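You operate a simulated robot arm through the tools that you are given. There is no shell and no other tool.

You run a simulated robot arm. Do the job below in one go: nothing can be reset, and whatever is moved stays where it is left.

## Task
Fit the 6 mm roller from the lathe's rack in the slide and throw the yellow lever home.
Fine: free the yellow lever first; the old roller goes in the middle socket of the lathe's roller rack.

The check looks at the end state, three seconds after you hand in, the way a careful person would. Anything else that was tipped, shoved, dropped, spilled or broken makes it a failure.

## Robot
A 7-joint arm with a two-finger parallel gripper, fixed in place. Base frame: the origin is at the foot of the arm, x ahead of it, y to its left, z up. Readings come in mm, degrees, newtons and seconds.
Its first joint turns from -166.0 to 166.0 degrees. Payload 4.4 kg.
The tool frame sits at the grasp point between the pads (the TCP): z along the fingers, y along the line on which they close. The tips reach 23 mm beyond it. The gripper opens to 94 mm. The fingers are 38 mm wide and 10 mm thick; the gripper's body (54 by 96 mm) begins 39 mm behind the TCP.
Orientation is that of the tool frame in the base frame, as [roll, pitch, yaw] about the fixed x, y, z axes, in that order (R = Rz(yaw) Ry(pitch) Rx(roll)). With the fingers straight down and closing along the base's y, the tool's x points along the base's -x, its y along +y and its z along -z.

## Interface
- The arm moves only by the tool apply_moves. Its argument "moves" is a list that holds one entry, the list of rows, each a list of 7 numbers: the shift along the base's x, y, z in mm, then the turn, a rotation vector about the base's x, y, z in degrees, then the finger opening in mm, from 0 to 94. In form: [[[dx, dy, dz, rx, ry, rz, fingers], ...]]. A call has 1 to 20 rows; each row shifts and turns the commanded pose from where the row before left it. A row lasts 0.2 s, in which the tool goes at most 50 mm and 8.6 degrees; a call with a longer step from one row to the next is refused whole, and so is a gripper value outside its range. A pose out of reach is approached as far as the arm can. The call stops where the force on the tool passes 90 N (or 10 N more than at its start, if that is more) or the arm is blocked; 0.2 s more then pass. Each finger travels about 72 mm/s and halts on what it meets, pressing with about 34 N; the grip force reading is that of the motor and also rises with nothing between the fingers. The clock runs only during rows and for 0.2 s after the last one: add rows that do not move to give the fingers time. It gives the time, the measured TCP pose, the force on the tool (base axes), the opening and the grip force at its end, in the units of the frame above (readings bear some noise), with the torque about the TCP (base axes, N m) and any sound that the robot's microphone picked up.
- Cameras (640 x 400 px; columns grow to the right, rows downward): "scene" is fixed at [399.2, -500.6, 1422.3]; the picture's right is [0.82, -0.57, 0.00], its down [-0.25, -0.37, -0.89] and it looks along [0.51, 0.74, -0.45] (base axes); focal length 258 px, centre (320, 200). "wrist" rides on the gripper at [86, 16, -75] in the tool frame; the picture's right is [-0.18, 0.98, 0.00], its down [-0.58, -0.11, -0.81] and it looks along [-0.79, -0.15, 0.59] (tool axes); focal length 243 px, centre (320, 200). There is no depth. A picture from a camera that has moved, and an enlarged one, comes with that camera's place and axes in the base frame and with its lens.
- camera(camera): a new picture of that camera. The clock stands still meanwhile.
- close_up(camera, box): a new picture of the part [left, top, right, bottom] of that camera's present view, enlarged. The clock stands still meanwhile.
- sign_off(): hands the job in; it is judged then, once.

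Places have to be worked out from the pictures, the camera data and where the tool is seen. Open the gripper and draw the arm clear of the work before you hand the job in, unless the task says otherwise.

The tools are called after "Call:" as a command line: name --argument value ..., lists and objects as JSON in quotes. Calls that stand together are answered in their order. apply_moves: Moves the arm, as the interface text tells. Its arguments: {"type":"object","properties":{"moves":{"type":"array"}},"required":["moves"]} The other tools are called the same way: camera (camera) takes a picture; close_up (camera, box) takes an enlarged picture of a part of a camera's view; sign_off () hands the job in.

At the start:

```text
t: 0.0
eef_pos: [656.8, 213.6, 1155.4]
tcp_rot: [-180.0, 0.0, 180.0]
force: [-0.4, 0.5, 0.2]
ft_torque: [-0.01, -0.05, 0.02]
opening: 94.0
finger_force: 0.1
```

scene: 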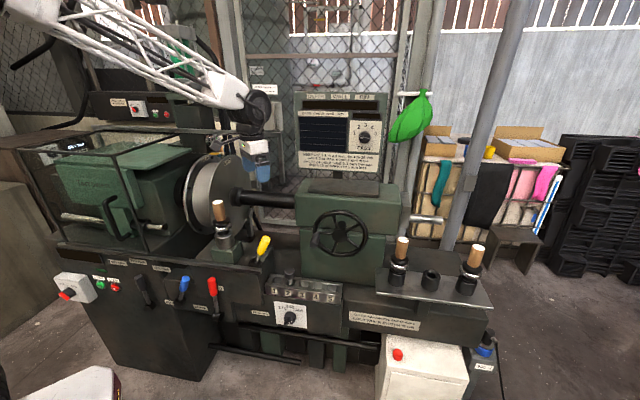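
wrist: 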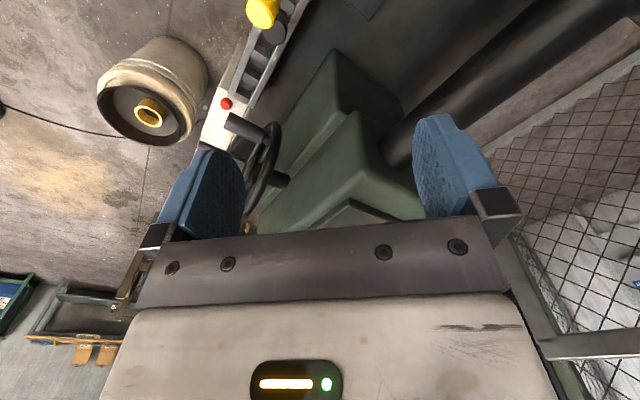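

I'll begin by taking enlarged pictures of the work area: the slide with the old roller and lever, and the rack on the right.

Call:
close_up --camera "scene" --box '[180, 180, 300, 280]'

Call:
close_up --camera "scene" --box '[340, 220, 510, 340]'

Call:
close_up --camera "scene" --box '[280, 80, 400, 180]'

Call:
close_up --camera "scene" --box '[220, 260, 360, 350]'

```text
4.00 times, centred on (240, 230) of scene
camera zoom: at [399.2, -500.6, 1422.3], right [0.82, -0.57, 0.0], down [-0.25, -0.37, -0.89], along [0.51, 0.74, -0.45], focal length 1033 px, centre (640, 80)
```

zoom: 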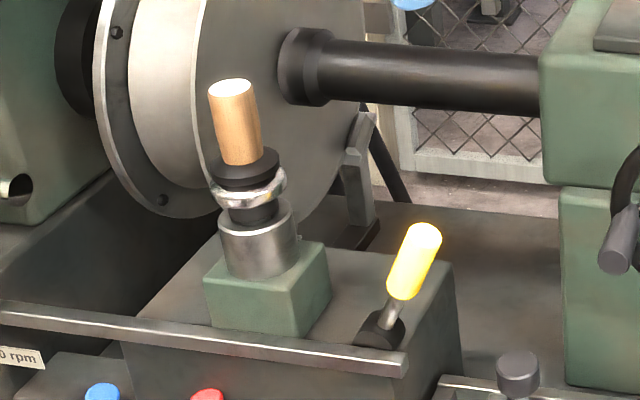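

```text
3.33 times, centred on (425, 280) of scene
camera zoom: at [399.2, -500.6, 1422.3], right [0.82, -0.57, 0.0], down [-0.25, -0.37, -0.89], along [0.51, 0.74, -0.45], focal length 861 px, centre (-30, -67)
```

zoom: 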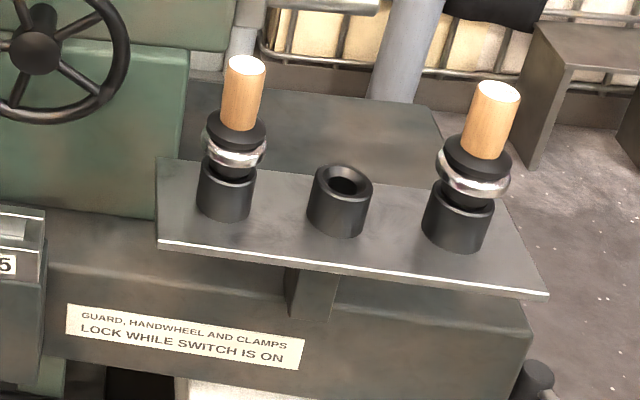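

```text
4.00 times, centred on (340, 130) of scene
camera zoom: at [399.2, -500.6, 1422.3], right [0.82, -0.57, 0.0], down [-0.25, -0.37, -0.89], along [0.51, 0.74, -0.45], focal length 1033 px, centre (240, 480)
```

zoom: 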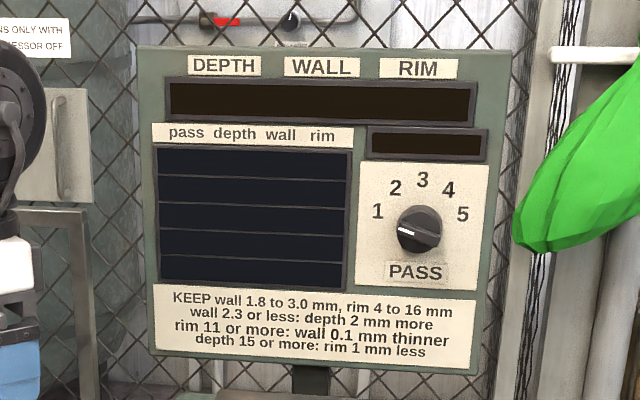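

```text
4.44 times, centred on (290, 305) of scene
camera zoom: at [399.2, -500.6, 1422.3], right [0.82, -0.57, 0.0], down [-0.25, -0.37, -0.89], along [0.51, 0.74, -0.45], focal length 1148 px, centre (453, -267)
```

zoom: 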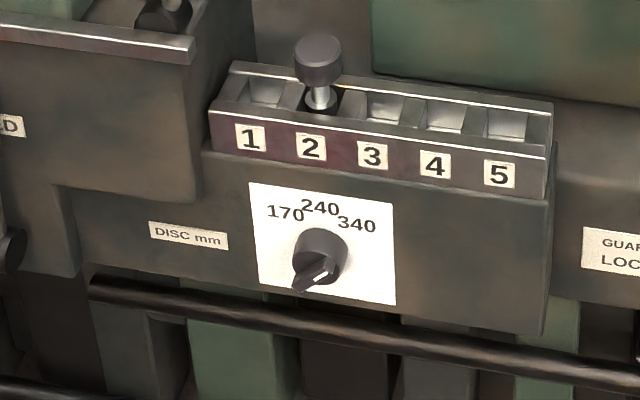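

The rack carries two rollers with an empty middle socket, and a label says clamps lock while the switch is on. I'll check the switch panel, the labels and the state of the lever.

Call:
close_up --camera "scene" --box '[40, 240, 150, 320]'

Call:
close_up --camera "scene" --box '[120, 250, 240, 330]'

Call:
close_up --camera "scene" --box '[360, 320, 520, 400]'

Call:
close_up --camera "scene" --box '[80, 80, 200, 160]'

Call:
close_up --camera "scene" --box '[240, 50, 300, 120]'

Call:
close_up --camera "scene" --box '[390, 225, 500, 300]'

Call:
close_up --camera "scene" --box '[200, 190, 280, 270]'

Call:
close_up --camera "scene" --box '[0, 320, 160, 400]'

```text
5.00 times, centred on (95, 280) of scene
camera zoom: at [399.2, -500.6, 1422.3], right [0.82, -0.57, 0.0], down [-0.25, -0.37, -0.89], along [0.51, 0.74, -0.45], focal length 1291 px, centre (1445, -200)
```

zoom: 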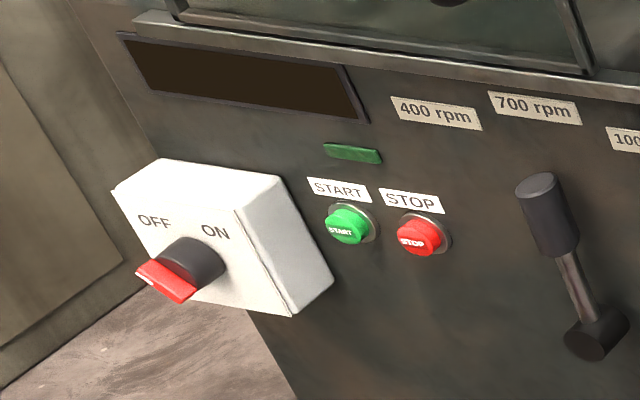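

```text
5.00 times, centred on (180, 290) of scene
camera zoom: at [399.2, -500.6, 1422.3], right [0.82, -0.57, 0.0], down [-0.25, -0.37, -0.89], along [0.51, 0.74, -0.45], focal length 1291 px, centre (1020, -250)
```

zoom: 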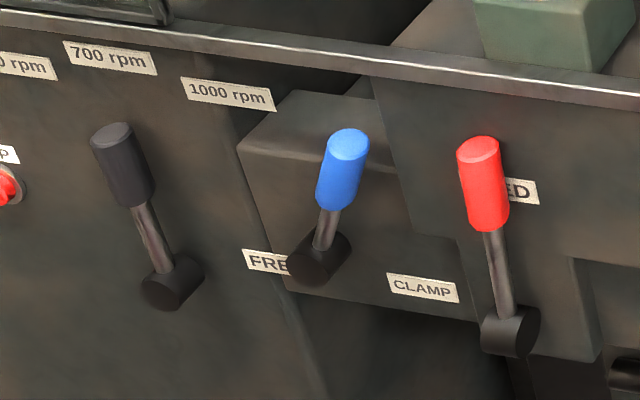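

```text
4.00 times, centred on (440, 360) of scene
camera zoom: at [399.2, -500.6, 1422.3], right [0.82, -0.57, 0.0], down [-0.25, -0.37, -0.89], along [0.51, 0.74, -0.45], focal length 1033 px, centre (-160, -440)
```

zoom: 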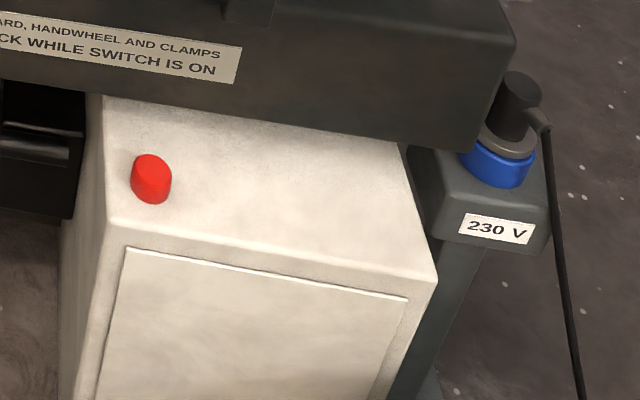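

```text
5.00 times, centred on (140, 120) of scene
camera zoom: at [399.2, -500.6, 1422.3], right [0.82, -0.57, 0.0], down [-0.25, -0.37, -0.89], along [0.51, 0.74, -0.45], focal length 1291 px, centre (1220, 600)
```

zoom: 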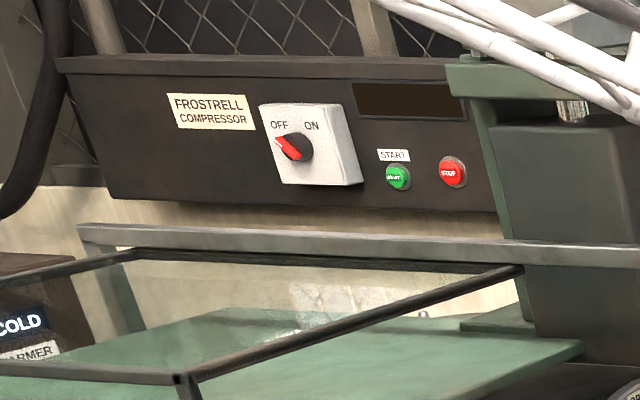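

```text
5.71 times, centred on (270, 85) of scene
camera zoom: at [399.2, -500.6, 1422.3], right [0.82, -0.57, 0.0], down [-0.25, -0.37, -0.89], along [0.51, 0.74, -0.45], focal length 1476 px, centre (606, 857)
```

zoom: 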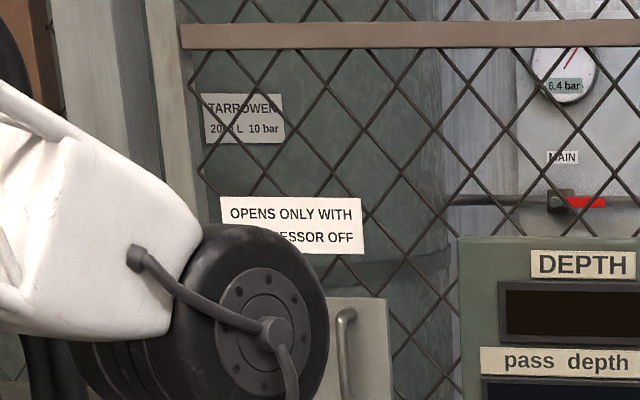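

```text
5.33 times, centred on (445, 262) of scene
camera zoom: at [399.2, -500.6, 1422.3], right [0.82, -0.57, 0.0], down [-0.25, -0.37, -0.89], along [0.51, 0.74, -0.45], focal length 1377 px, centre (-347, -133)
```

zoom: 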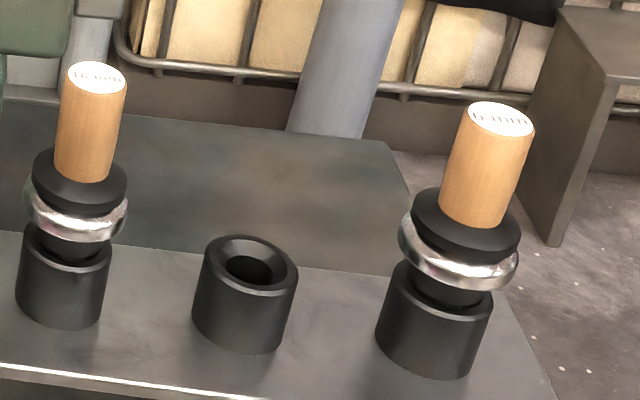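

```text
5.00 times, centred on (240, 230) of scene
camera zoom: at [399.2, -500.6, 1422.3], right [0.82, -0.57, 0.0], down [-0.25, -0.37, -0.89], along [0.51, 0.74, -0.45], focal length 1291 px, centre (720, 50)
```

zoom: 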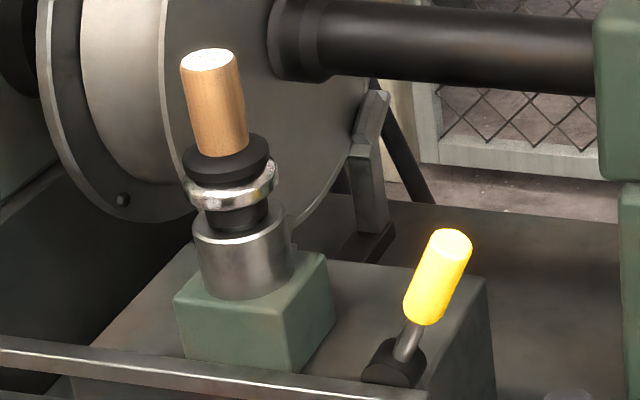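

```text
4.00 times, centred on (80, 360) of scene
camera zoom: at [399.2, -500.6, 1422.3], right [0.82, -0.57, 0.0], down [-0.25, -0.37, -0.89], along [0.51, 0.74, -0.45], focal length 1033 px, centre (1280, -440)
```

zoom: 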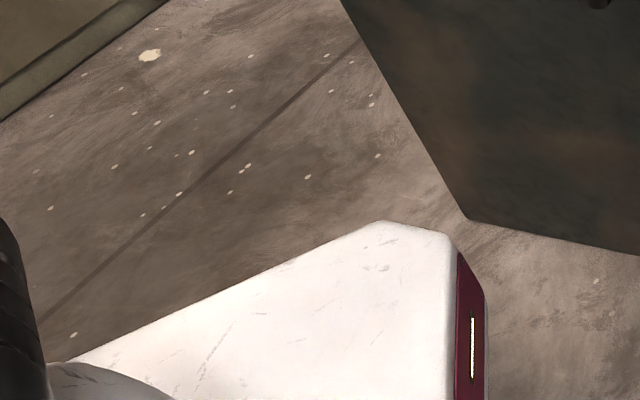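

The machine's switch is at OFF, so the clamps aren't locked. The handle tops bear sizes; I'll zoom in on them.

Call:
close_up --camera "scene" --box '[394, 232, 412, 244]'

Call:
close_up --camera "scene" --box '[466, 238, 490, 254]'

Call:
close_up --camera "scene" --box '[208, 194, 232, 210]'

Call:
close_up --camera "scene" --box '[240, 225, 290, 275]'

```text
16.00 times, centred on (403, 238) of scene
camera zoom: at [399.2, -500.6, 1422.3], right [0.82, -0.57, 0.0], down [-0.25, -0.37, -0.89], along [0.51, 0.74, -0.45], focal length 4132 px, centre (-1008, -408)
```

zoom: 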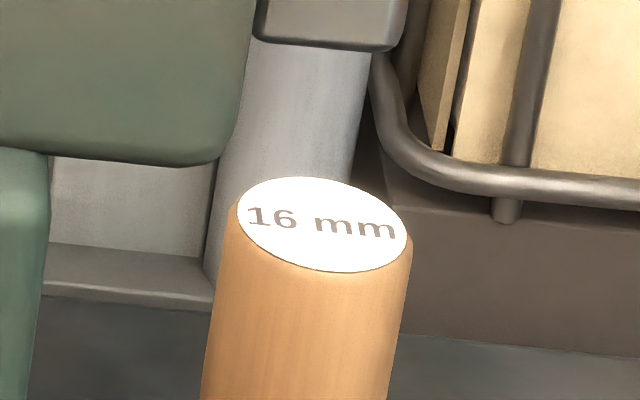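

```text
16.00 times, centred on (478, 246) of scene
camera zoom: at [399.2, -500.6, 1422.3], right [0.82, -0.57, 0.0], down [-0.25, -0.37, -0.89], along [0.51, 0.74, -0.45], focal length 4132 px, centre (-2208, -536)
```

zoom: 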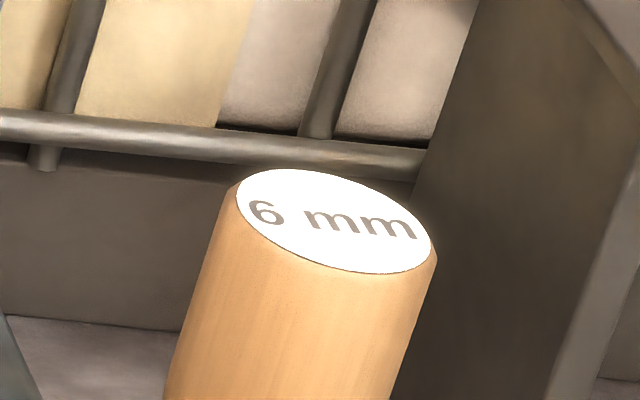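

```text
16.00 times, centred on (220, 202) of scene
camera zoom: at [399.2, -500.6, 1422.3], right [0.82, -0.57, 0.0], down [-0.25, -0.37, -0.89], along [0.51, 0.74, -0.45], focal length 4132 px, centre (1920, 168)
```

zoom: 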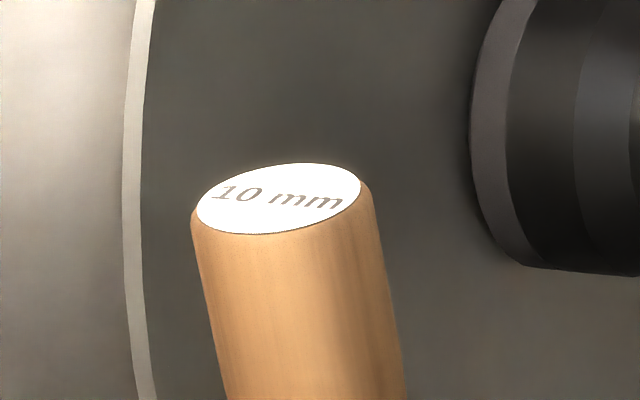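

```text
8.00 times, centred on (265, 250) of scene
camera zoom: at [399.2, -500.6, 1422.3], right [0.82, -0.57, 0.0], down [-0.25, -0.37, -0.89], along [0.51, 0.74, -0.45], focal length 2066 px, centre (760, -200)
```

zoom: 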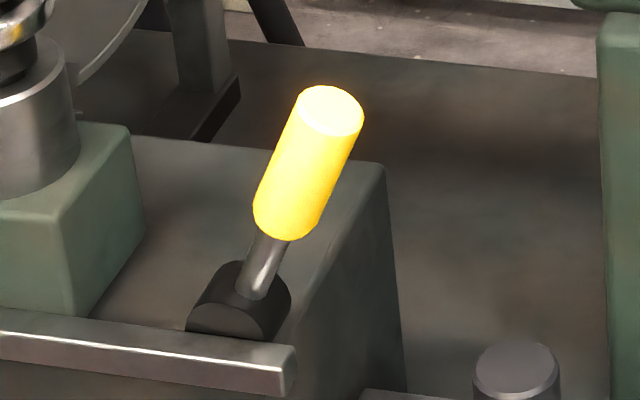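

The right-hand roller on the rack is the 6 mm one; the slide holds the 10 mm. By triangulating the initial pictures, the yellow knob lies near (640,157,931). I'll draw back and up a little to get a wide wrist view of the slide and rack.

Call:
apply_moves --moves '[[[-40, -30, 15, 0, 0, 0, 94], [-40, -30, 15, 0, 0, 0, 94], [-40, -30, 15, 0, 0, 0, 94], [-40, -30, 15, 0, 0, 0, 94], [0, 0, 0, 0, 0, 0, 94]]]'

Call:
camera --camera "wrist"

Call:
camera --camera "scene"

```text
refused: row 1 steps farther than a row can; nothing moved
```

```text
taken
camera wrist: at [571.2, 230.4, 1231.9], right [0.18, 0.98, 0.0], down [0.58, -0.11, 0.81], along [0.79, -0.15, -0.59], focal length 243 px, centre (320, 200)
```

wrist: 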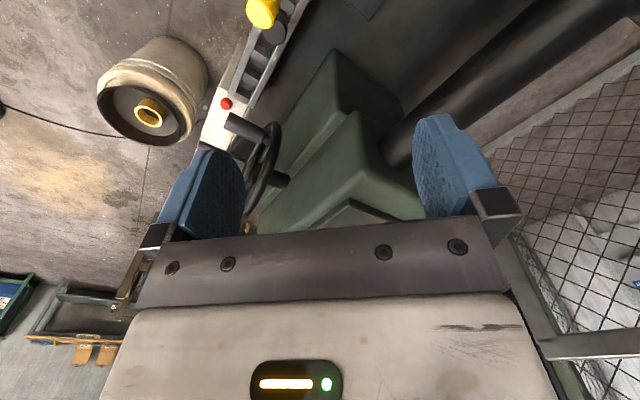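

```text
taken
```

scene: 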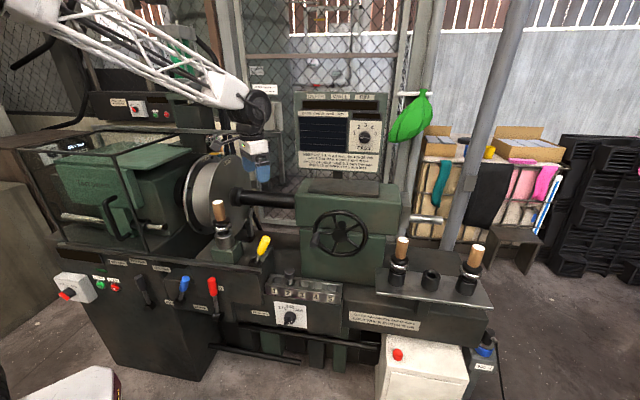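

The step was slightly too long; I'll retry with shorter rows.

Call:
apply_moves --moves '[[[-40, -25, 10, 0, 0, 0, 94], [-40, -25, 10, 0, 0, 0, 94], [-40, -25, 10, 0, 0, 0, 94], [-40, -25, 10, 0, 0, 0, 94], [0, 0, 0, 0, 0, 0, 94]]]'

Call:
camera --camera "wrist"

Call:
camera --camera "scene"

```text
t: 1.2
eef_pos: [494.6, 115.5, 1194.7]
tcp_rot: [-179.9, 0.0, -179.9]
force: [0.3, 0.1, 0.3]
ft_torque: [0.04, -0.03, 0.01]
opening: 94.4
finger_force: 0.1
```

```text
taken
camera wrist: at [410.0, 130.9, 1271.4], right [0.18, 0.98, 0.0], down [0.58, -0.11, 0.81], along [0.79, -0.15, -0.59], focal length 243 px, centre (320, 200)
```

wrist: 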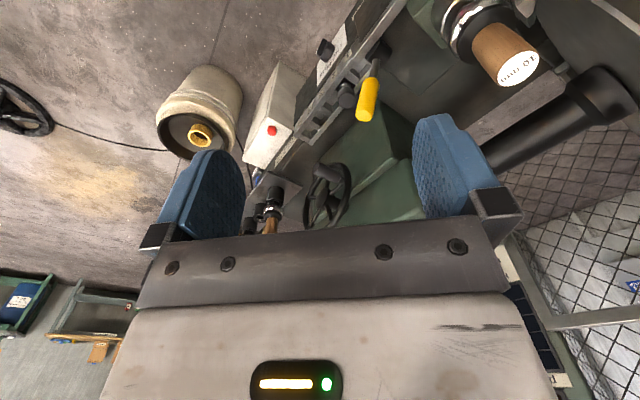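

```text
taken
```

scene: 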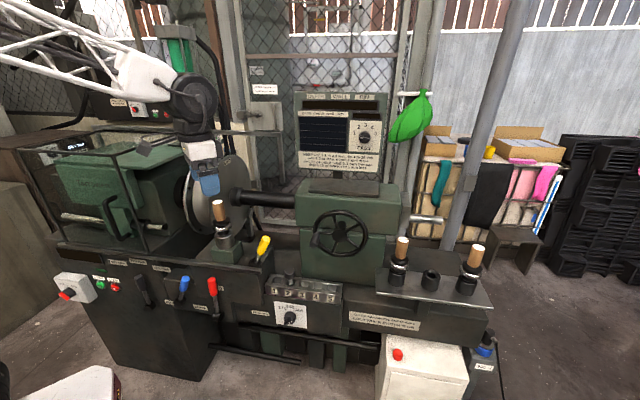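

Triangulating, the top of the 10 mm handle is near (548, 288, 1045). I'll take enlarged views of the slide and the lever from here.

Call:
close_up --camera "wrist" --box '[420, 0, 580, 100]'

Call:
close_up --camera "wrist" --box '[280, 20, 420, 140]'

Call:
close_up --camera "wrist" --box '[220, 160, 380, 250]'

```text
4.00 times, centred on (500, 50) of wrist
camera zoom: at [410.0, 130.9, 1271.4], right [0.18, 0.98, 0.0], down [0.58, -0.11, 0.81], along [0.79, -0.15, -0.59], focal length 970 px, centre (-400, 800)
```

zoom: 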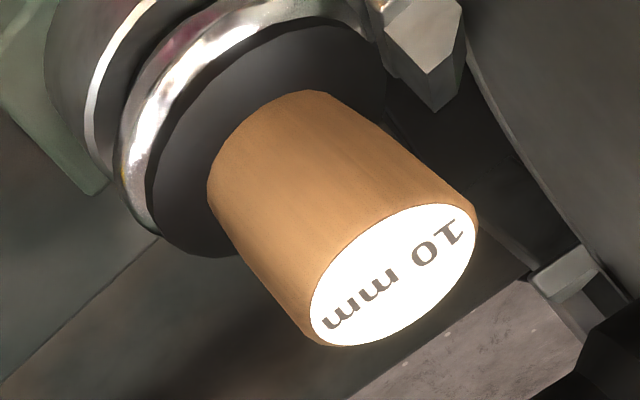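

```text
3.33 times, centred on (350, 80) of wrist
camera zoom: at [410.0, 130.9, 1271.4], right [0.18, 0.98, 0.0], down [0.58, -0.11, 0.81], along [0.79, -0.15, -0.59], focal length 809 px, centre (220, 600)
```

zoom: 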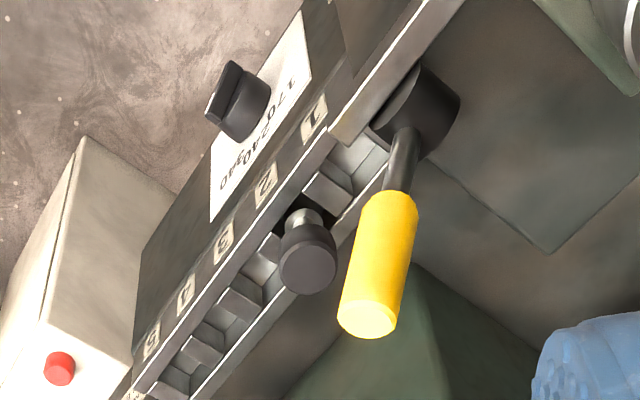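

```text
4.00 times, centred on (300, 205) of wrist
camera zoom: at [410.0, 130.9, 1271.4], right [0.18, 0.98, 0.0], down [0.58, -0.11, 0.81], along [0.79, -0.15, -0.59], focal length 970 px, centre (400, 180)
```

zoom: 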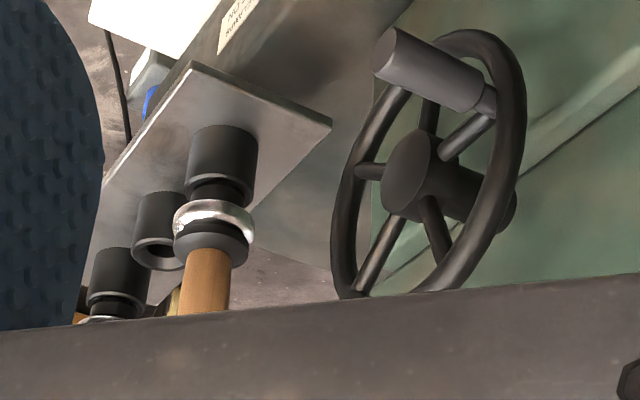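

From the views, the lathe's line runs along about (0.7, -0.7): the yellow lever hub is near (611,195,828) with its tip at (646,157,940), and the 16 mm roller is near (976,-115,870). I'll move high over toward the rack to see it well and check the arm's reach there.

Call:
apply_moves --moves '[[[34, -29, 0, 0, 0, 0, 94], [34, -29, 0, 0, 0, 0, 94], [34, -29, 0, 0, 0, 0, 94], [34, -29, 0, 0, 0, 0, 94], [34, -29, 0, 0, 0, 0, 94], [34, -29, 0, 0, 0, 0, 94], [34, -29, 0, 0, 0, 0, 94], [34, -29, 0, 0, 0, 0, 94], [34, -29, 0, 0, 0, 0, 94], [0, 0, 0, 0, 0, 0, 94]]]'

Call:
camera --camera "wrist"

Call:
camera --camera "scene"

```text
t: 3.4
eef_pos: [804.2, -147.8, 1194.5]
tcp_rot: [180.0, -0.1, -180.0]
force: [-0.2, -0.4, 0.2]
ft_torque: [-0.02, 0.0, 0.02]
opening: 93.9
finger_force: 0.1
```

```text
taken
camera wrist: at [718.1, -131.0, 1271.3], right [0.18, 0.98, 0.0], down [0.58, -0.11, 0.81], along [0.79, -0.15, -0.59], focal length 243 px, centre (320, 200)
```

wrist: 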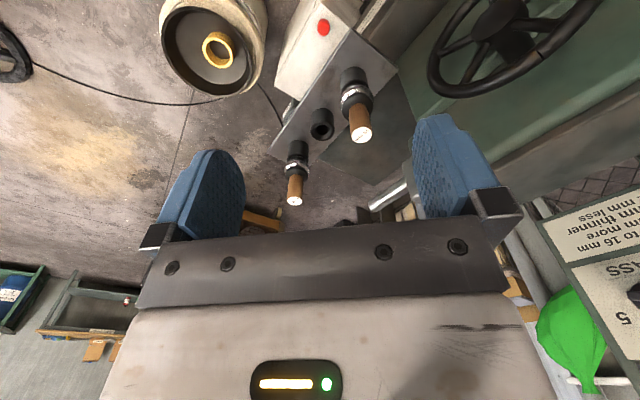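

```text
taken
```

scene: 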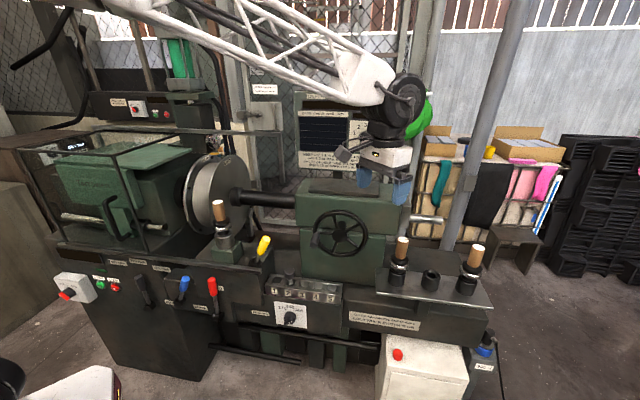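

The rack shows clearly between the fingers. I'll enlarge it to triangulate the handles and sockets.

Call:
close_up --camera "wrist" --box '[260, 60, 420, 220]'

Call:
close_up --camera "wrist" --box '[270, 130, 350, 210]'

Call:
close_up --camera "scene" --box '[370, 225, 500, 315]'

```text
2.50 times, centred on (340, 140) of wrist
camera zoom: at [718.1, -131.0, 1271.3], right [0.18, 0.98, 0.0], down [0.58, -0.11, 0.81], along [0.79, -0.15, -0.59], focal length 606 px, centre (270, 350)
```

zoom: 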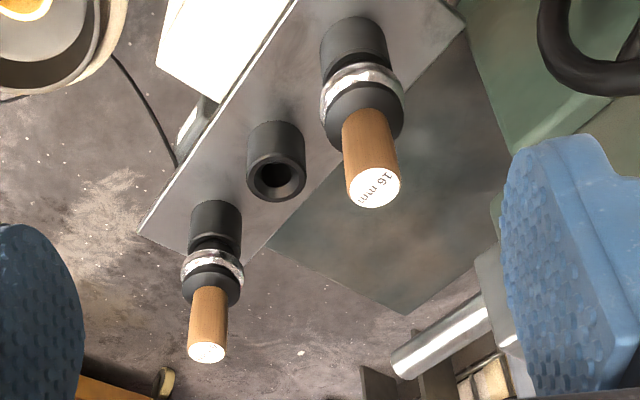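

```text
5.00 times, centred on (310, 170) of wrist
camera zoom: at [718.1, -131.0, 1271.3], right [0.18, 0.98, 0.0], down [0.58, -0.11, 0.81], along [0.79, -0.15, -0.59], focal length 1213 px, centre (370, 350)
```

zoom: 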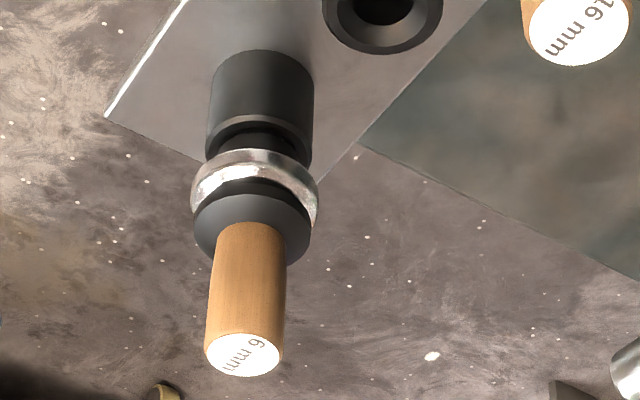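

```text
4.44 times, centred on (435, 270) of scene
camera zoom: at [399.2, -500.6, 1422.3], right [0.82, -0.57, 0.0], down [-0.25, -0.37, -0.89], along [0.51, 0.74, -0.45], focal length 1148 px, centre (-191, -111)
```

zoom: 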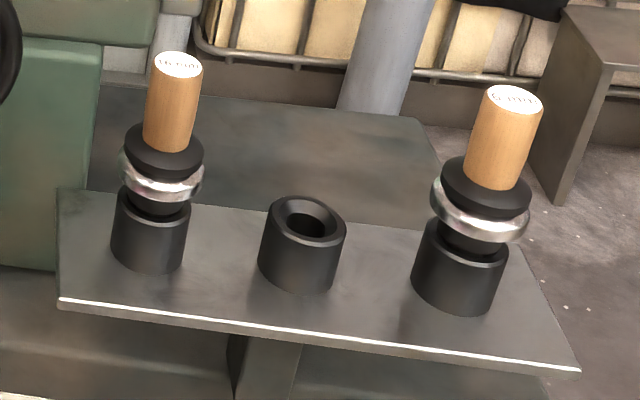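

Triangulated: 6 mm handle top ≈ (1129,-263,959), 16 mm top ≈ (978,-112,959), so the middle socket is ≈ (1054,-187) with its mouth at z≈832. That is far out, so I'll test the reach at a safe height by moving outward.

Call:
apply_moves --moves '[[[36, -13, -5, 0, 0, 0, 94], [36, -13, -5, 0, 0, 0, 94], [36, -13, -5, 0, 0, 0, 94], [36, -13, -5, 0, 0, 0, 94], [36, -13, -5, 0, 0, 0, 94], [36, -13, -5, 0, 0, 0, 94], [0, 0, 0, 0, 0, 0, 94]]]'

Call:
camera --camera "wrist"

Call:
camera --camera "scene"

```text
t: 5.0
eef_pos: [1020.0, -226.2, 1165.7]
tcp_rot: [179.9, 0.0, 180.0]
force: [0.0, 0.1, 0.8]
ft_torque: [0.01, 0.02, 0.02]
opening: 93.9
finger_force: 0.1
```

```text
taken
camera wrist: at [934.1, -209.4, 1241.8], right [0.18, 0.98, 0.0], down [0.58, -0.11, 0.81], along [0.79, -0.15, -0.59], focal length 243 px, centre (320, 200)
```

wrist: 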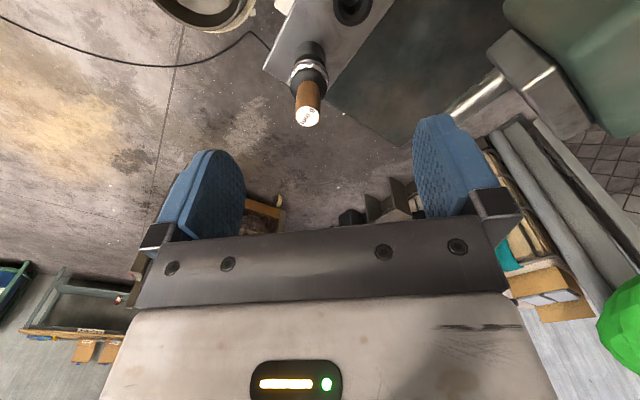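

```text
taken
```

scene: 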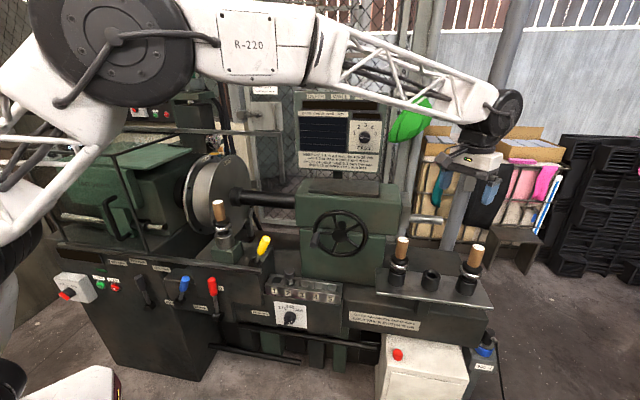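

Radius 1045 is reached with ease at this height. I'll go on to above the 6 mm roller, staying well clear over its top.

Call:
apply_moves --moves '[[[36, -12, -12, 0, 0, 0, 94], [36, -12, -12, 0, 0, 0, 94], [37, -13, -12, 0, 0, 0, 94], [0, 0, 0, 0, 0, 0, 94]]]'

Call:
camera --camera "wrist"

Call:
camera --camera "scene"

```text
t: 6.0
eef_pos: [1130.6, -259.5, 1130.2]
tcp_rot: [179.9, 0.0, -179.9]
force: [-0.3, -0.6, 0.4]
ft_torque: [-0.02, -0.02, 0.0]
opening: 93.8
finger_force: 0.2
```

```text
taken
camera wrist: at [1044.8, -243.7, 1205.7], right [0.18, 0.98, 0.0], down [0.58, -0.11, 0.81], along [0.79, -0.15, -0.59], focal length 243 px, centre (320, 200)
```

wrist: 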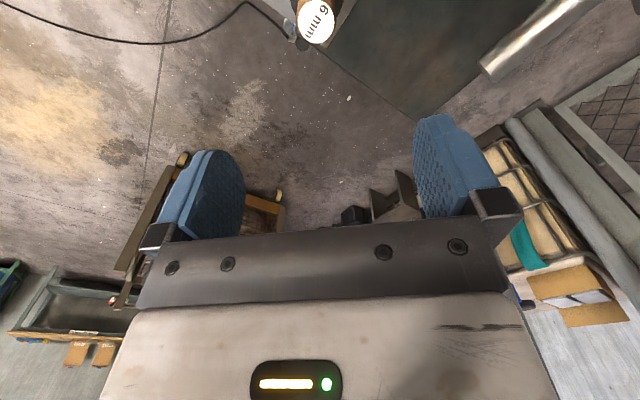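

```text
taken
```

scene: 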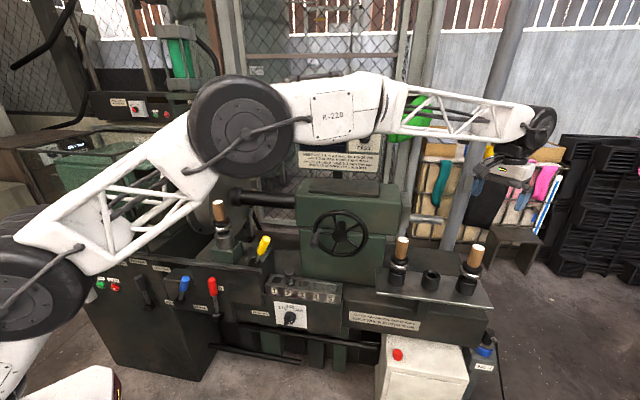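

The arm gets over the 6 mm roller without trouble. Now I'll return inboard at height while turning the tool +45° about z (fingers closing along the lathe's line, camera on the operator's side) so I can inspect the yellow lever and its labels.

Call:
apply_moves --moves '[[[-39, 22, 4, 0, 0, 0, 94], [-39, 22, 4, 0, 0, 0, 94], [-39, 22, 4, 0, 0, 0, 94], [-39, 22, 4, 0, 0, 0, 94], [-39, 22, 4, 0, 0, 7.5, 94], [-39, 22, 4, 0, 0, 7.5, 94], [-39, 22, 0, 0, 0, 7.5, 94], [-39, 22, 0, 0, 0, 7.5, 94], [-39, 22, 0, 0, 0, 7.5, 94], [-39, 22, 0, 0, 0, 7.5, 94], [-39, 22, 0, 0, 0, 0, 94], [-39, 22, 0, 0, 0, 0, 94], [-39, 22, 0, 0, 0, 0, 94], [-39, 22, 0, 0, 0, 0, 94], [-39, 22, -20, 0, 0, 0, 94], [-39, 22, -20, 0, 0, 0, 94], [-13, 5, -45, 0, 0, 0, 94], [0, 0, 0, 0, 0, 0, 94]]]'

Call:
camera --camera "wrist"

Call:
camera --camera "scene"

```text
t: 9.8
eef_pos: [487.9, 95.9, 1066.5]
tcp_rot: [-180.0, -0.1, -134.8]
force: [-0.1, -1.0, -0.4]
ft_torque: [-0.01, 0.0, -0.04]
opening: 93.9
finger_force: 0.0
```

```text
taken
camera wrist: at [415.8, 46.9, 1142.6], right [-0.57, 0.82, 0.0], down [0.49, 0.33, 0.81], along [0.66, 0.46, -0.59], focal length 243 px, centre (320, 200)
```

wrist: 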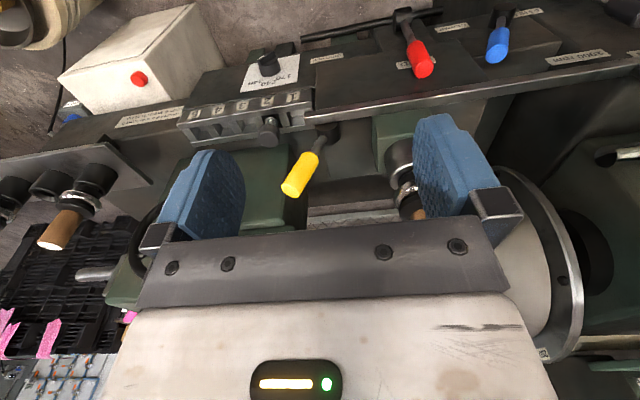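

```text
taken
```

scene: 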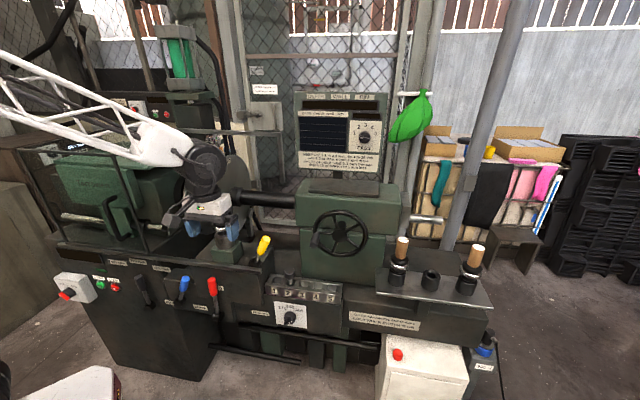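

I'll enlarge the lever, the front-panel labels and the slide in this view.

Call:
close_up --camera "wrist" --box '[250, 90, 410, 220]'

Call:
close_up --camera "wrist" --box '[290, 0, 450, 100]'

Call:
close_up --camera "wrist" --box '[440, 0, 640, 100]'

Call:
close_up --camera "wrist" --box '[360, 100, 460, 220]'

```text
3.08 times, centred on (330, 155) of wrist
camera zoom: at [415.8, 46.9, 1142.6], right [-0.57, 0.82, 0.0], down [0.49, 0.33, 0.81], along [0.66, 0.46, -0.59], focal length 746 px, centre (289, 338)
```

zoom: 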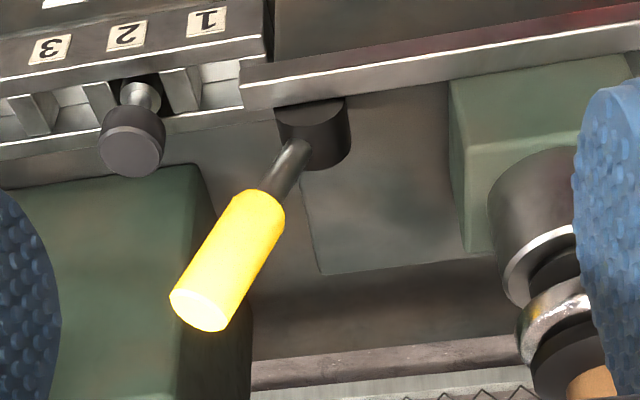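

```text
4.00 times, centred on (370, 50) of wrist
camera zoom: at [415.8, 46.9, 1142.6], right [-0.57, 0.82, 0.0], down [0.49, 0.33, 0.81], along [0.66, 0.46, -0.59], focal length 970 px, centre (120, 800)
```

zoom: 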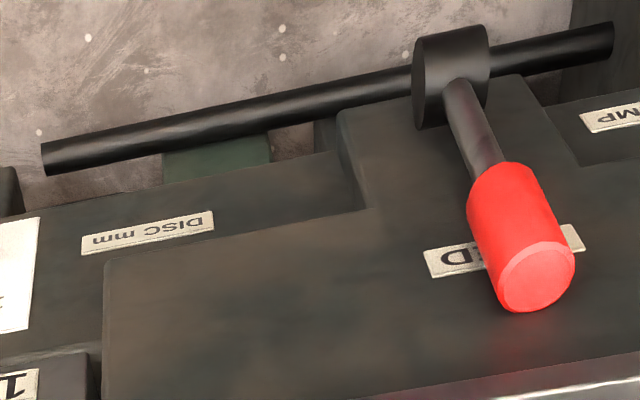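

```text
3.20 times, centred on (540, 50) of wrist
camera zoom: at [415.8, 46.9, 1142.6], right [-0.57, 0.82, 0.0], down [0.49, 0.33, 0.81], along [0.66, 0.46, -0.59], focal length 776 px, centre (-384, 680)
```

zoom: 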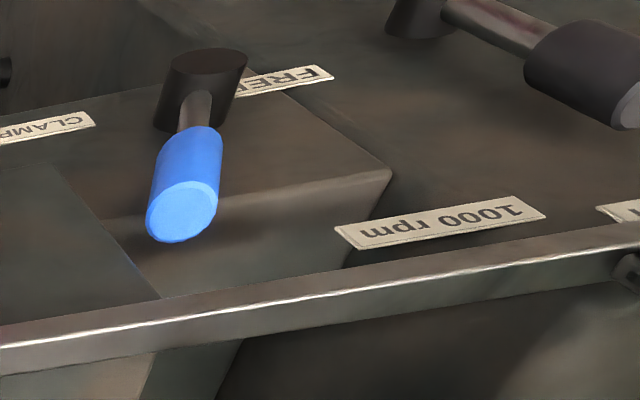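

```text
3.33 times, centred on (410, 160) of wrist
camera zoom: at [415.8, 46.9, 1142.6], right [-0.57, 0.82, 0.0], down [0.49, 0.33, 0.81], along [0.66, 0.46, -0.59], focal length 809 px, centre (20, 333)
```

zoom: 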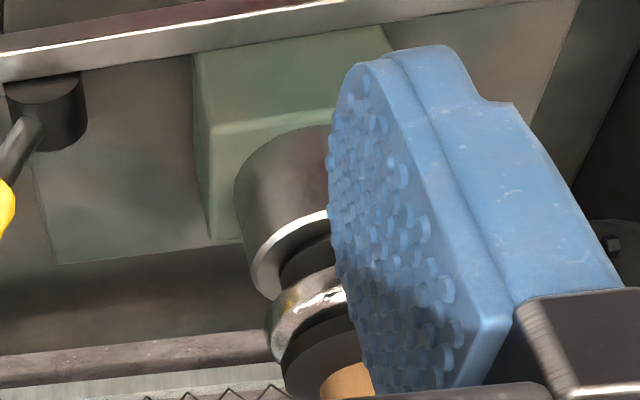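

No labels sit by the yellow lever itself; its hub axis is horizontal across the lathe and it leans ~25° toward the tailstock (same lean as the blue lever at its CLAMP side). I'll close the fingers and place them on the tailstock side of the knob to push it over towards the chuck.

Call:
apply_moves --moves '[[[36, 6, 0, 0, 0, 0, 70], [36, 6, 0, 0, 0, 0, 40], [36, 6, 0, 0, 0, 0, 10], [36, 6, 0, 0, 0, 0, 0], [37.7, 5.3, 0, 0, 0, 0, 0], [0, 0, -40, 0, 0, 0, 0], [0, 0, -40, 0, 0, 0, 0], [0, 0, -40, 0, 0, 0, 0], [0, 0, -23.5, 0, 0, 0, 0], [0, 0, 0, 0, 0, 0, 0]]]'

Call:
camera --camera "wrist"

Call:
close_up --camera "scene" --box '[190, 170, 350, 290]'

```text
t: 12.0
eef_pos: [672.6, 123.2, 924.6]
tcp_rot: [180.0, 0.0, -135.0]
force: [-0.2, 0.7, -0.1]
ft_torque: [0.02, -0.01, 0.0]
opening: 0.0
finger_force: 33.6
```

```text
taken
camera wrist: at [601.4, 74.2, 1000.7], right [-0.57, 0.82, 0.0], down [0.49, 0.33, 0.81], along [0.67, 0.46, -0.59], focal length 243 px, centre (320, 200)
```

wrist: 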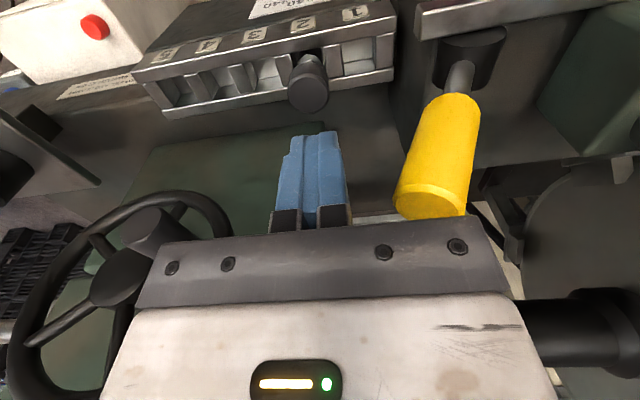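

```text
3.33 times, centred on (270, 230) of scene
camera zoom: at [399.2, -500.6, 1422.3], right [0.82, -0.57, 0.0], down [-0.25, -0.37, -0.89], along [0.51, 0.74, -0.45], focal length 861 px, centre (487, 100)
```

zoom: 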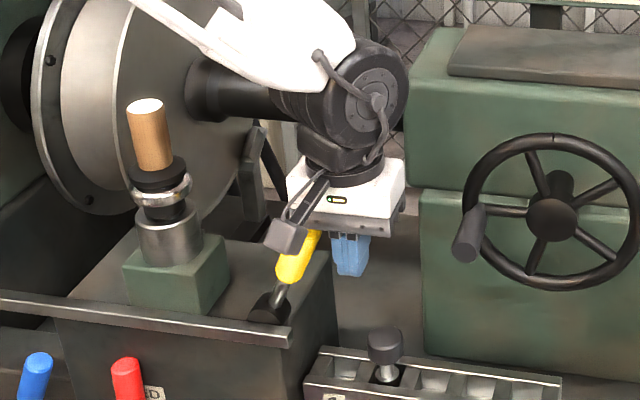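

The fingers stand right of the knob with ~20 mm to spare. I'll push toward the chuck (-x,+y) in small steps and watch the force.

Call:
apply_moves --moves '[[[-7, 7, 0, 0, 0, 0, 0], [-7, 7, 0, 0, 0, 0, 0], [-5, 5, 0, 0, 0, 0, 0], [-5, 5, 0, 0, 0, 0, 0], [0, 0, 0, 0, 0, 0, 0]]]'

Call:
camera --camera "wrist"

```text
t: 13.2
eef_pos: [648.2, 147.5, 925.4]
tcp_rot: [-180.0, -0.1, -134.9]
force: [2.3, -1.4, 0.4]
ft_torque: [0.01, 0.04, -0.05]
opening: 0.0
finger_force: 33.6
```

```text
taken
camera wrist: at [576.8, 98.3, 1000.9], right [-0.57, 0.82, 0.0], down [0.49, 0.33, 0.81], along [0.66, 0.46, -0.59], focal length 243 px, centre (320, 200)
```

wrist: 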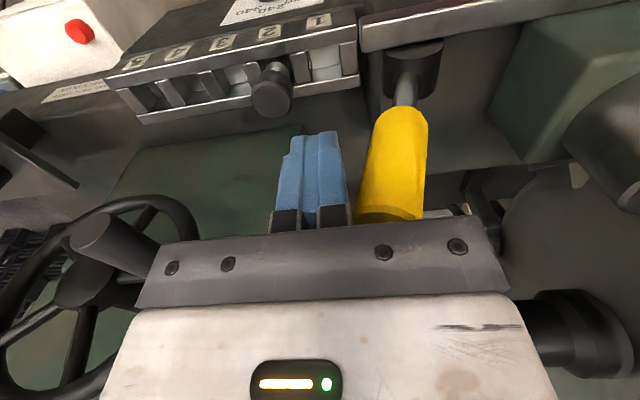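

A light contact of about 2.5 N shows. I'll keep pushing in small steps.

Call:
apply_moves --moves '[[[-5, 5, 0, 0, 0, 0, 0], [-5, 5, 0, 0, 0, 0, 0], [-5, 5, 0, 0, 0, 0, 0], [0, 0, 0, 0, 0, 0, 0]]]'

Call:
camera --camera "wrist"

```text
t: 14.2
eef_pos: [634.1, 163.2, 925.6]
tcp_rot: [179.9, -0.1, -134.9]
force: [0.3, 0.1, -0.2]
ft_torque: [-0.03, -0.03, 0.01]
opening: 0.0
finger_force: 34.0
```

```text
taken
camera wrist: at [561.9, 114.0, 1001.5], right [-0.57, 0.82, 0.0], down [0.49, 0.33, 0.81], along [0.66, 0.46, -0.59], focal length 243 px, centre (320, 200)
```

wrist: 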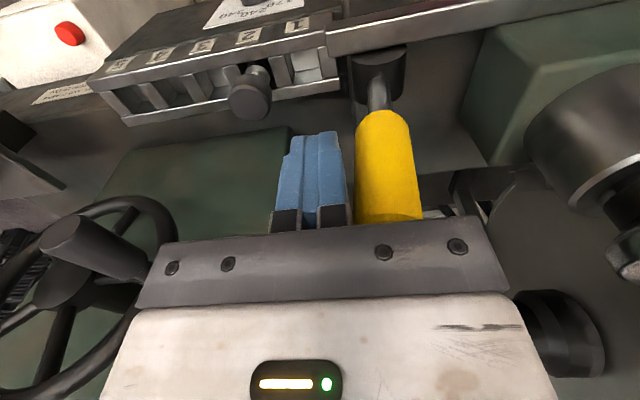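

The lever is moving over with little resistance. I'll continue.

Call:
apply_moves --moves '[[[-7, 7, 0, 0, 0, 0, 0], [-7, 7, 0, 0, 0, 0, 0], [-7, 7, 0, 0, 0, 0, 0], [0, 0, 0, 0, 0, 0, 0]]]'

Call:
camera --camera "wrist"

```text
t: 15.2
eef_pos: [613.4, 183.9, 925.4]
tcp_rot: [-180.0, 0.1, -134.9]
force: [0.8, 0.5, 0.4]
ft_torque: [-0.02, -0.02, -0.02]
opening: 0.0
finger_force: 34.0
```

```text
taken
camera wrist: at [540.7, 134.6, 1001.5], right [-0.57, 0.82, 0.0], down [0.49, 0.33, 0.81], along [0.66, 0.46, -0.59], focal length 243 px, centre (320, 200)
```

wrist: 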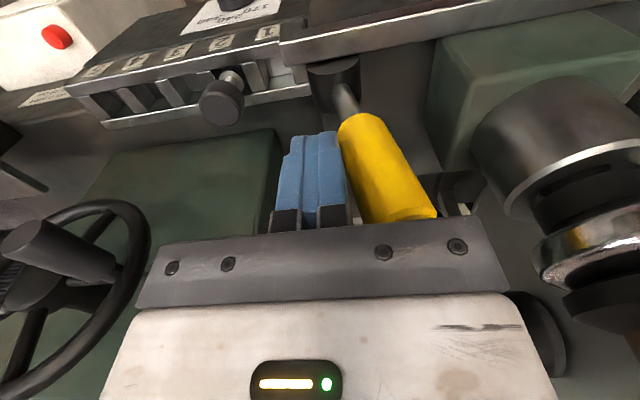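

The lever is past vertical. I'll push a bit more in small steps, watching for the end stop.

Call:
apply_moves --moves '[[[-4, 4, 0, 0, 0, 0, 0], [-4, 4, 0, 0, 0, 0, 0], [-3, 3, 0, 0, 0, 0, 0], [0, 0, 0, 0, 0, 0, 0]]]'

Call:
camera --camera "wrist"

Call:
close_up --camera "scene" --box '[190, 170, 350, 290]'

```text
t: 16.2
eef_pos: [601.0, 194.5, 926.1]
tcp_rot: [-180.0, 0.0, -135.0]
force: [0.6, 0.0, -0.1]
ft_torque: [-0.03, -0.01, -0.02]
opening: 0.0
finger_force: 34.1
```

```text
taken
camera wrist: at [529.7, 145.3, 1001.9], right [-0.57, 0.82, 0.0], down [0.49, 0.33, 0.81], along [0.67, 0.46, -0.59], focal length 243 px, centre (320, 200)
```

wrist: 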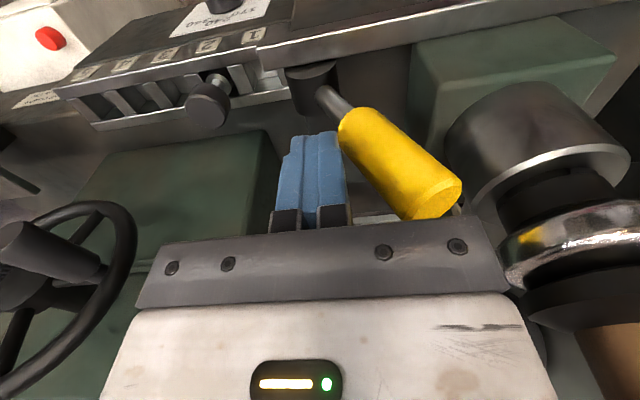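

```text
3.33 times, centred on (270, 230) of scene
camera zoom: at [399.2, -500.6, 1422.3], right [0.82, -0.57, 0.0], down [-0.25, -0.37, -0.89], along [0.51, 0.74, -0.45], focal length 861 px, centre (487, 100)
```

zoom: 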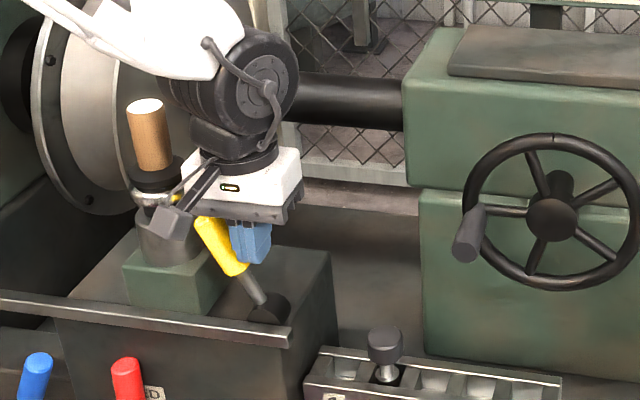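

The lever now leans about 27° toward the chuck. I'll push a little more to feel whether it has reached its stop.

Call:
apply_moves --moves '[[[-3, 3, 0, 0, 0, 0, 0], [-3, 3, 0, 0, 0, 0, 0], [-3, 3, 0, 0, 0, 0, 0], [0, 0, 0, 0, 0, 0, 0]]]'

Call:
camera --camera "wrist"

Call:
close_up --camera "scene" --box '[190, 170, 350, 290]'

```text
t: 16.9
eef_pos: [598.5, 198.4, 925.5]
tcp_rot: [-179.7, 0.2, -135.1]
force: [21.7, -34.0, -4.9]
ft_torque: [-0.83, -0.51, -0.02]
opening: 0.0
finger_force: 33.9
stopped in row 3: the force on the tool passed its limit at 106 N (the readings are from after the stop); the commanded pose is now the measured one
```

```text
taken
camera wrist: at [526.3, 148.7, 1001.6], right [-0.56, 0.83, 0.0], down [0.48, 0.33, 0.81], along [0.67, 0.45, -0.59], focal length 243 px, centre (320, 200)
```

wrist: 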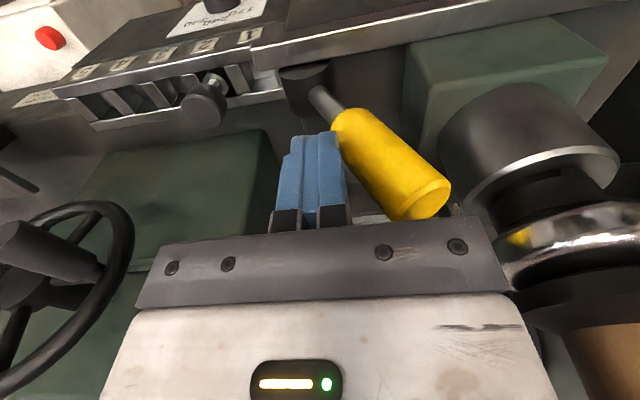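

```text
3.33 times, centred on (270, 230) of scene
camera zoom: at [399.2, -500.6, 1422.3], right [0.82, -0.57, 0.0], down [-0.25, -0.37, -0.89], along [0.51, 0.74, -0.45], focal length 861 px, centre (487, 100)
```

zoom: 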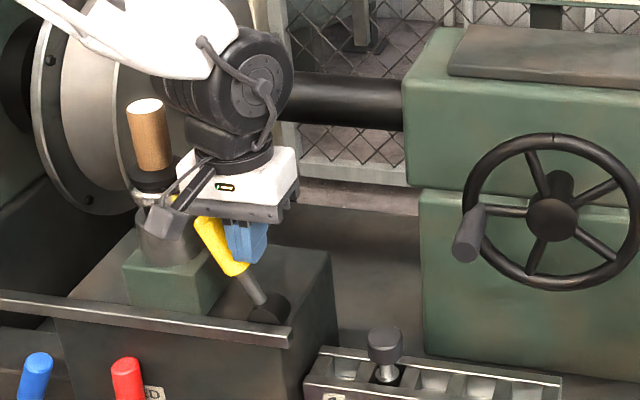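

That's the lever's hard stop (the torque puts the contact at the fingertips): the lever is freed. I'll back off, rise, and move over the 10 mm roller, opening the fingers to 70.

Call:
apply_moves --moves '[[[6, -6, 0, 0, 0, 0, 0], [6, -6, 0, 0, 0, 0, 0], [0, 0, 40, 0, 0, 0, 0], [0, 0, 45, 0, 0, 0, 0], [0, 0, 45, 0, 0, 0, 0], [0, 0, 45, 0, 0, 0, 20], [0, 0, 10, 0, 0, 0, 60], [-18, 28, 0, 0, 0, 0, 70], [-18, 28, 0, 0, 0, 0, 70], [-18, 28, 0, 0, 0, 0, 70], [-9, 17, 0, 0, 0, 0, 70], [0, 0, 0, 0, 0, 0, 70]]]'

Call:
camera --camera "wrist"

Call:
close_up --camera "scene" --box '[190, 150, 350, 270]'

```text
t: 19.5
eef_pos: [546.6, 286.7, 1110.3]
tcp_rot: [-179.8, 0.0, -135.1]
force: [0.0, 0.7, -0.8]
ft_torque: [-0.03, 0.03, 0.02]
opening: 70.3
finger_force: 0.1
```

```text
taken
camera wrist: at [474.2, 238.0, 1187.5], right [-0.56, 0.83, 0.0], down [0.49, 0.33, 0.81], along [0.67, 0.45, -0.59], focal length 243 px, centre (320, 200)
```

wrist: 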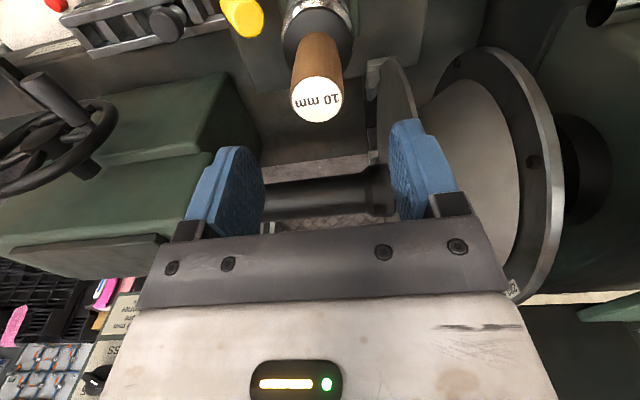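

```text
3.33 times, centred on (270, 210) of scene
camera zoom: at [399.2, -500.6, 1422.3], right [0.82, -0.57, 0.0], down [-0.25, -0.37, -0.89], along [0.51, 0.74, -0.45], focal length 861 px, centre (487, 167)
```

zoom: 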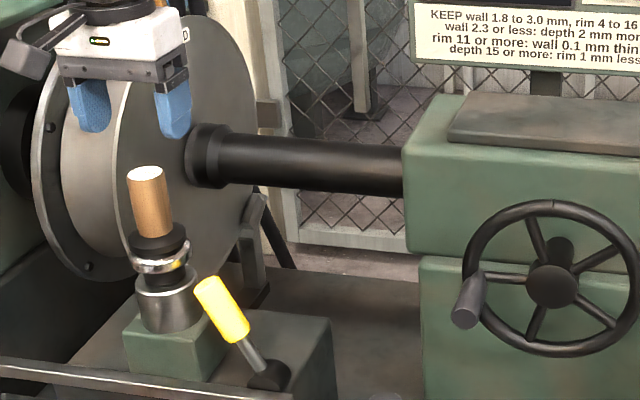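

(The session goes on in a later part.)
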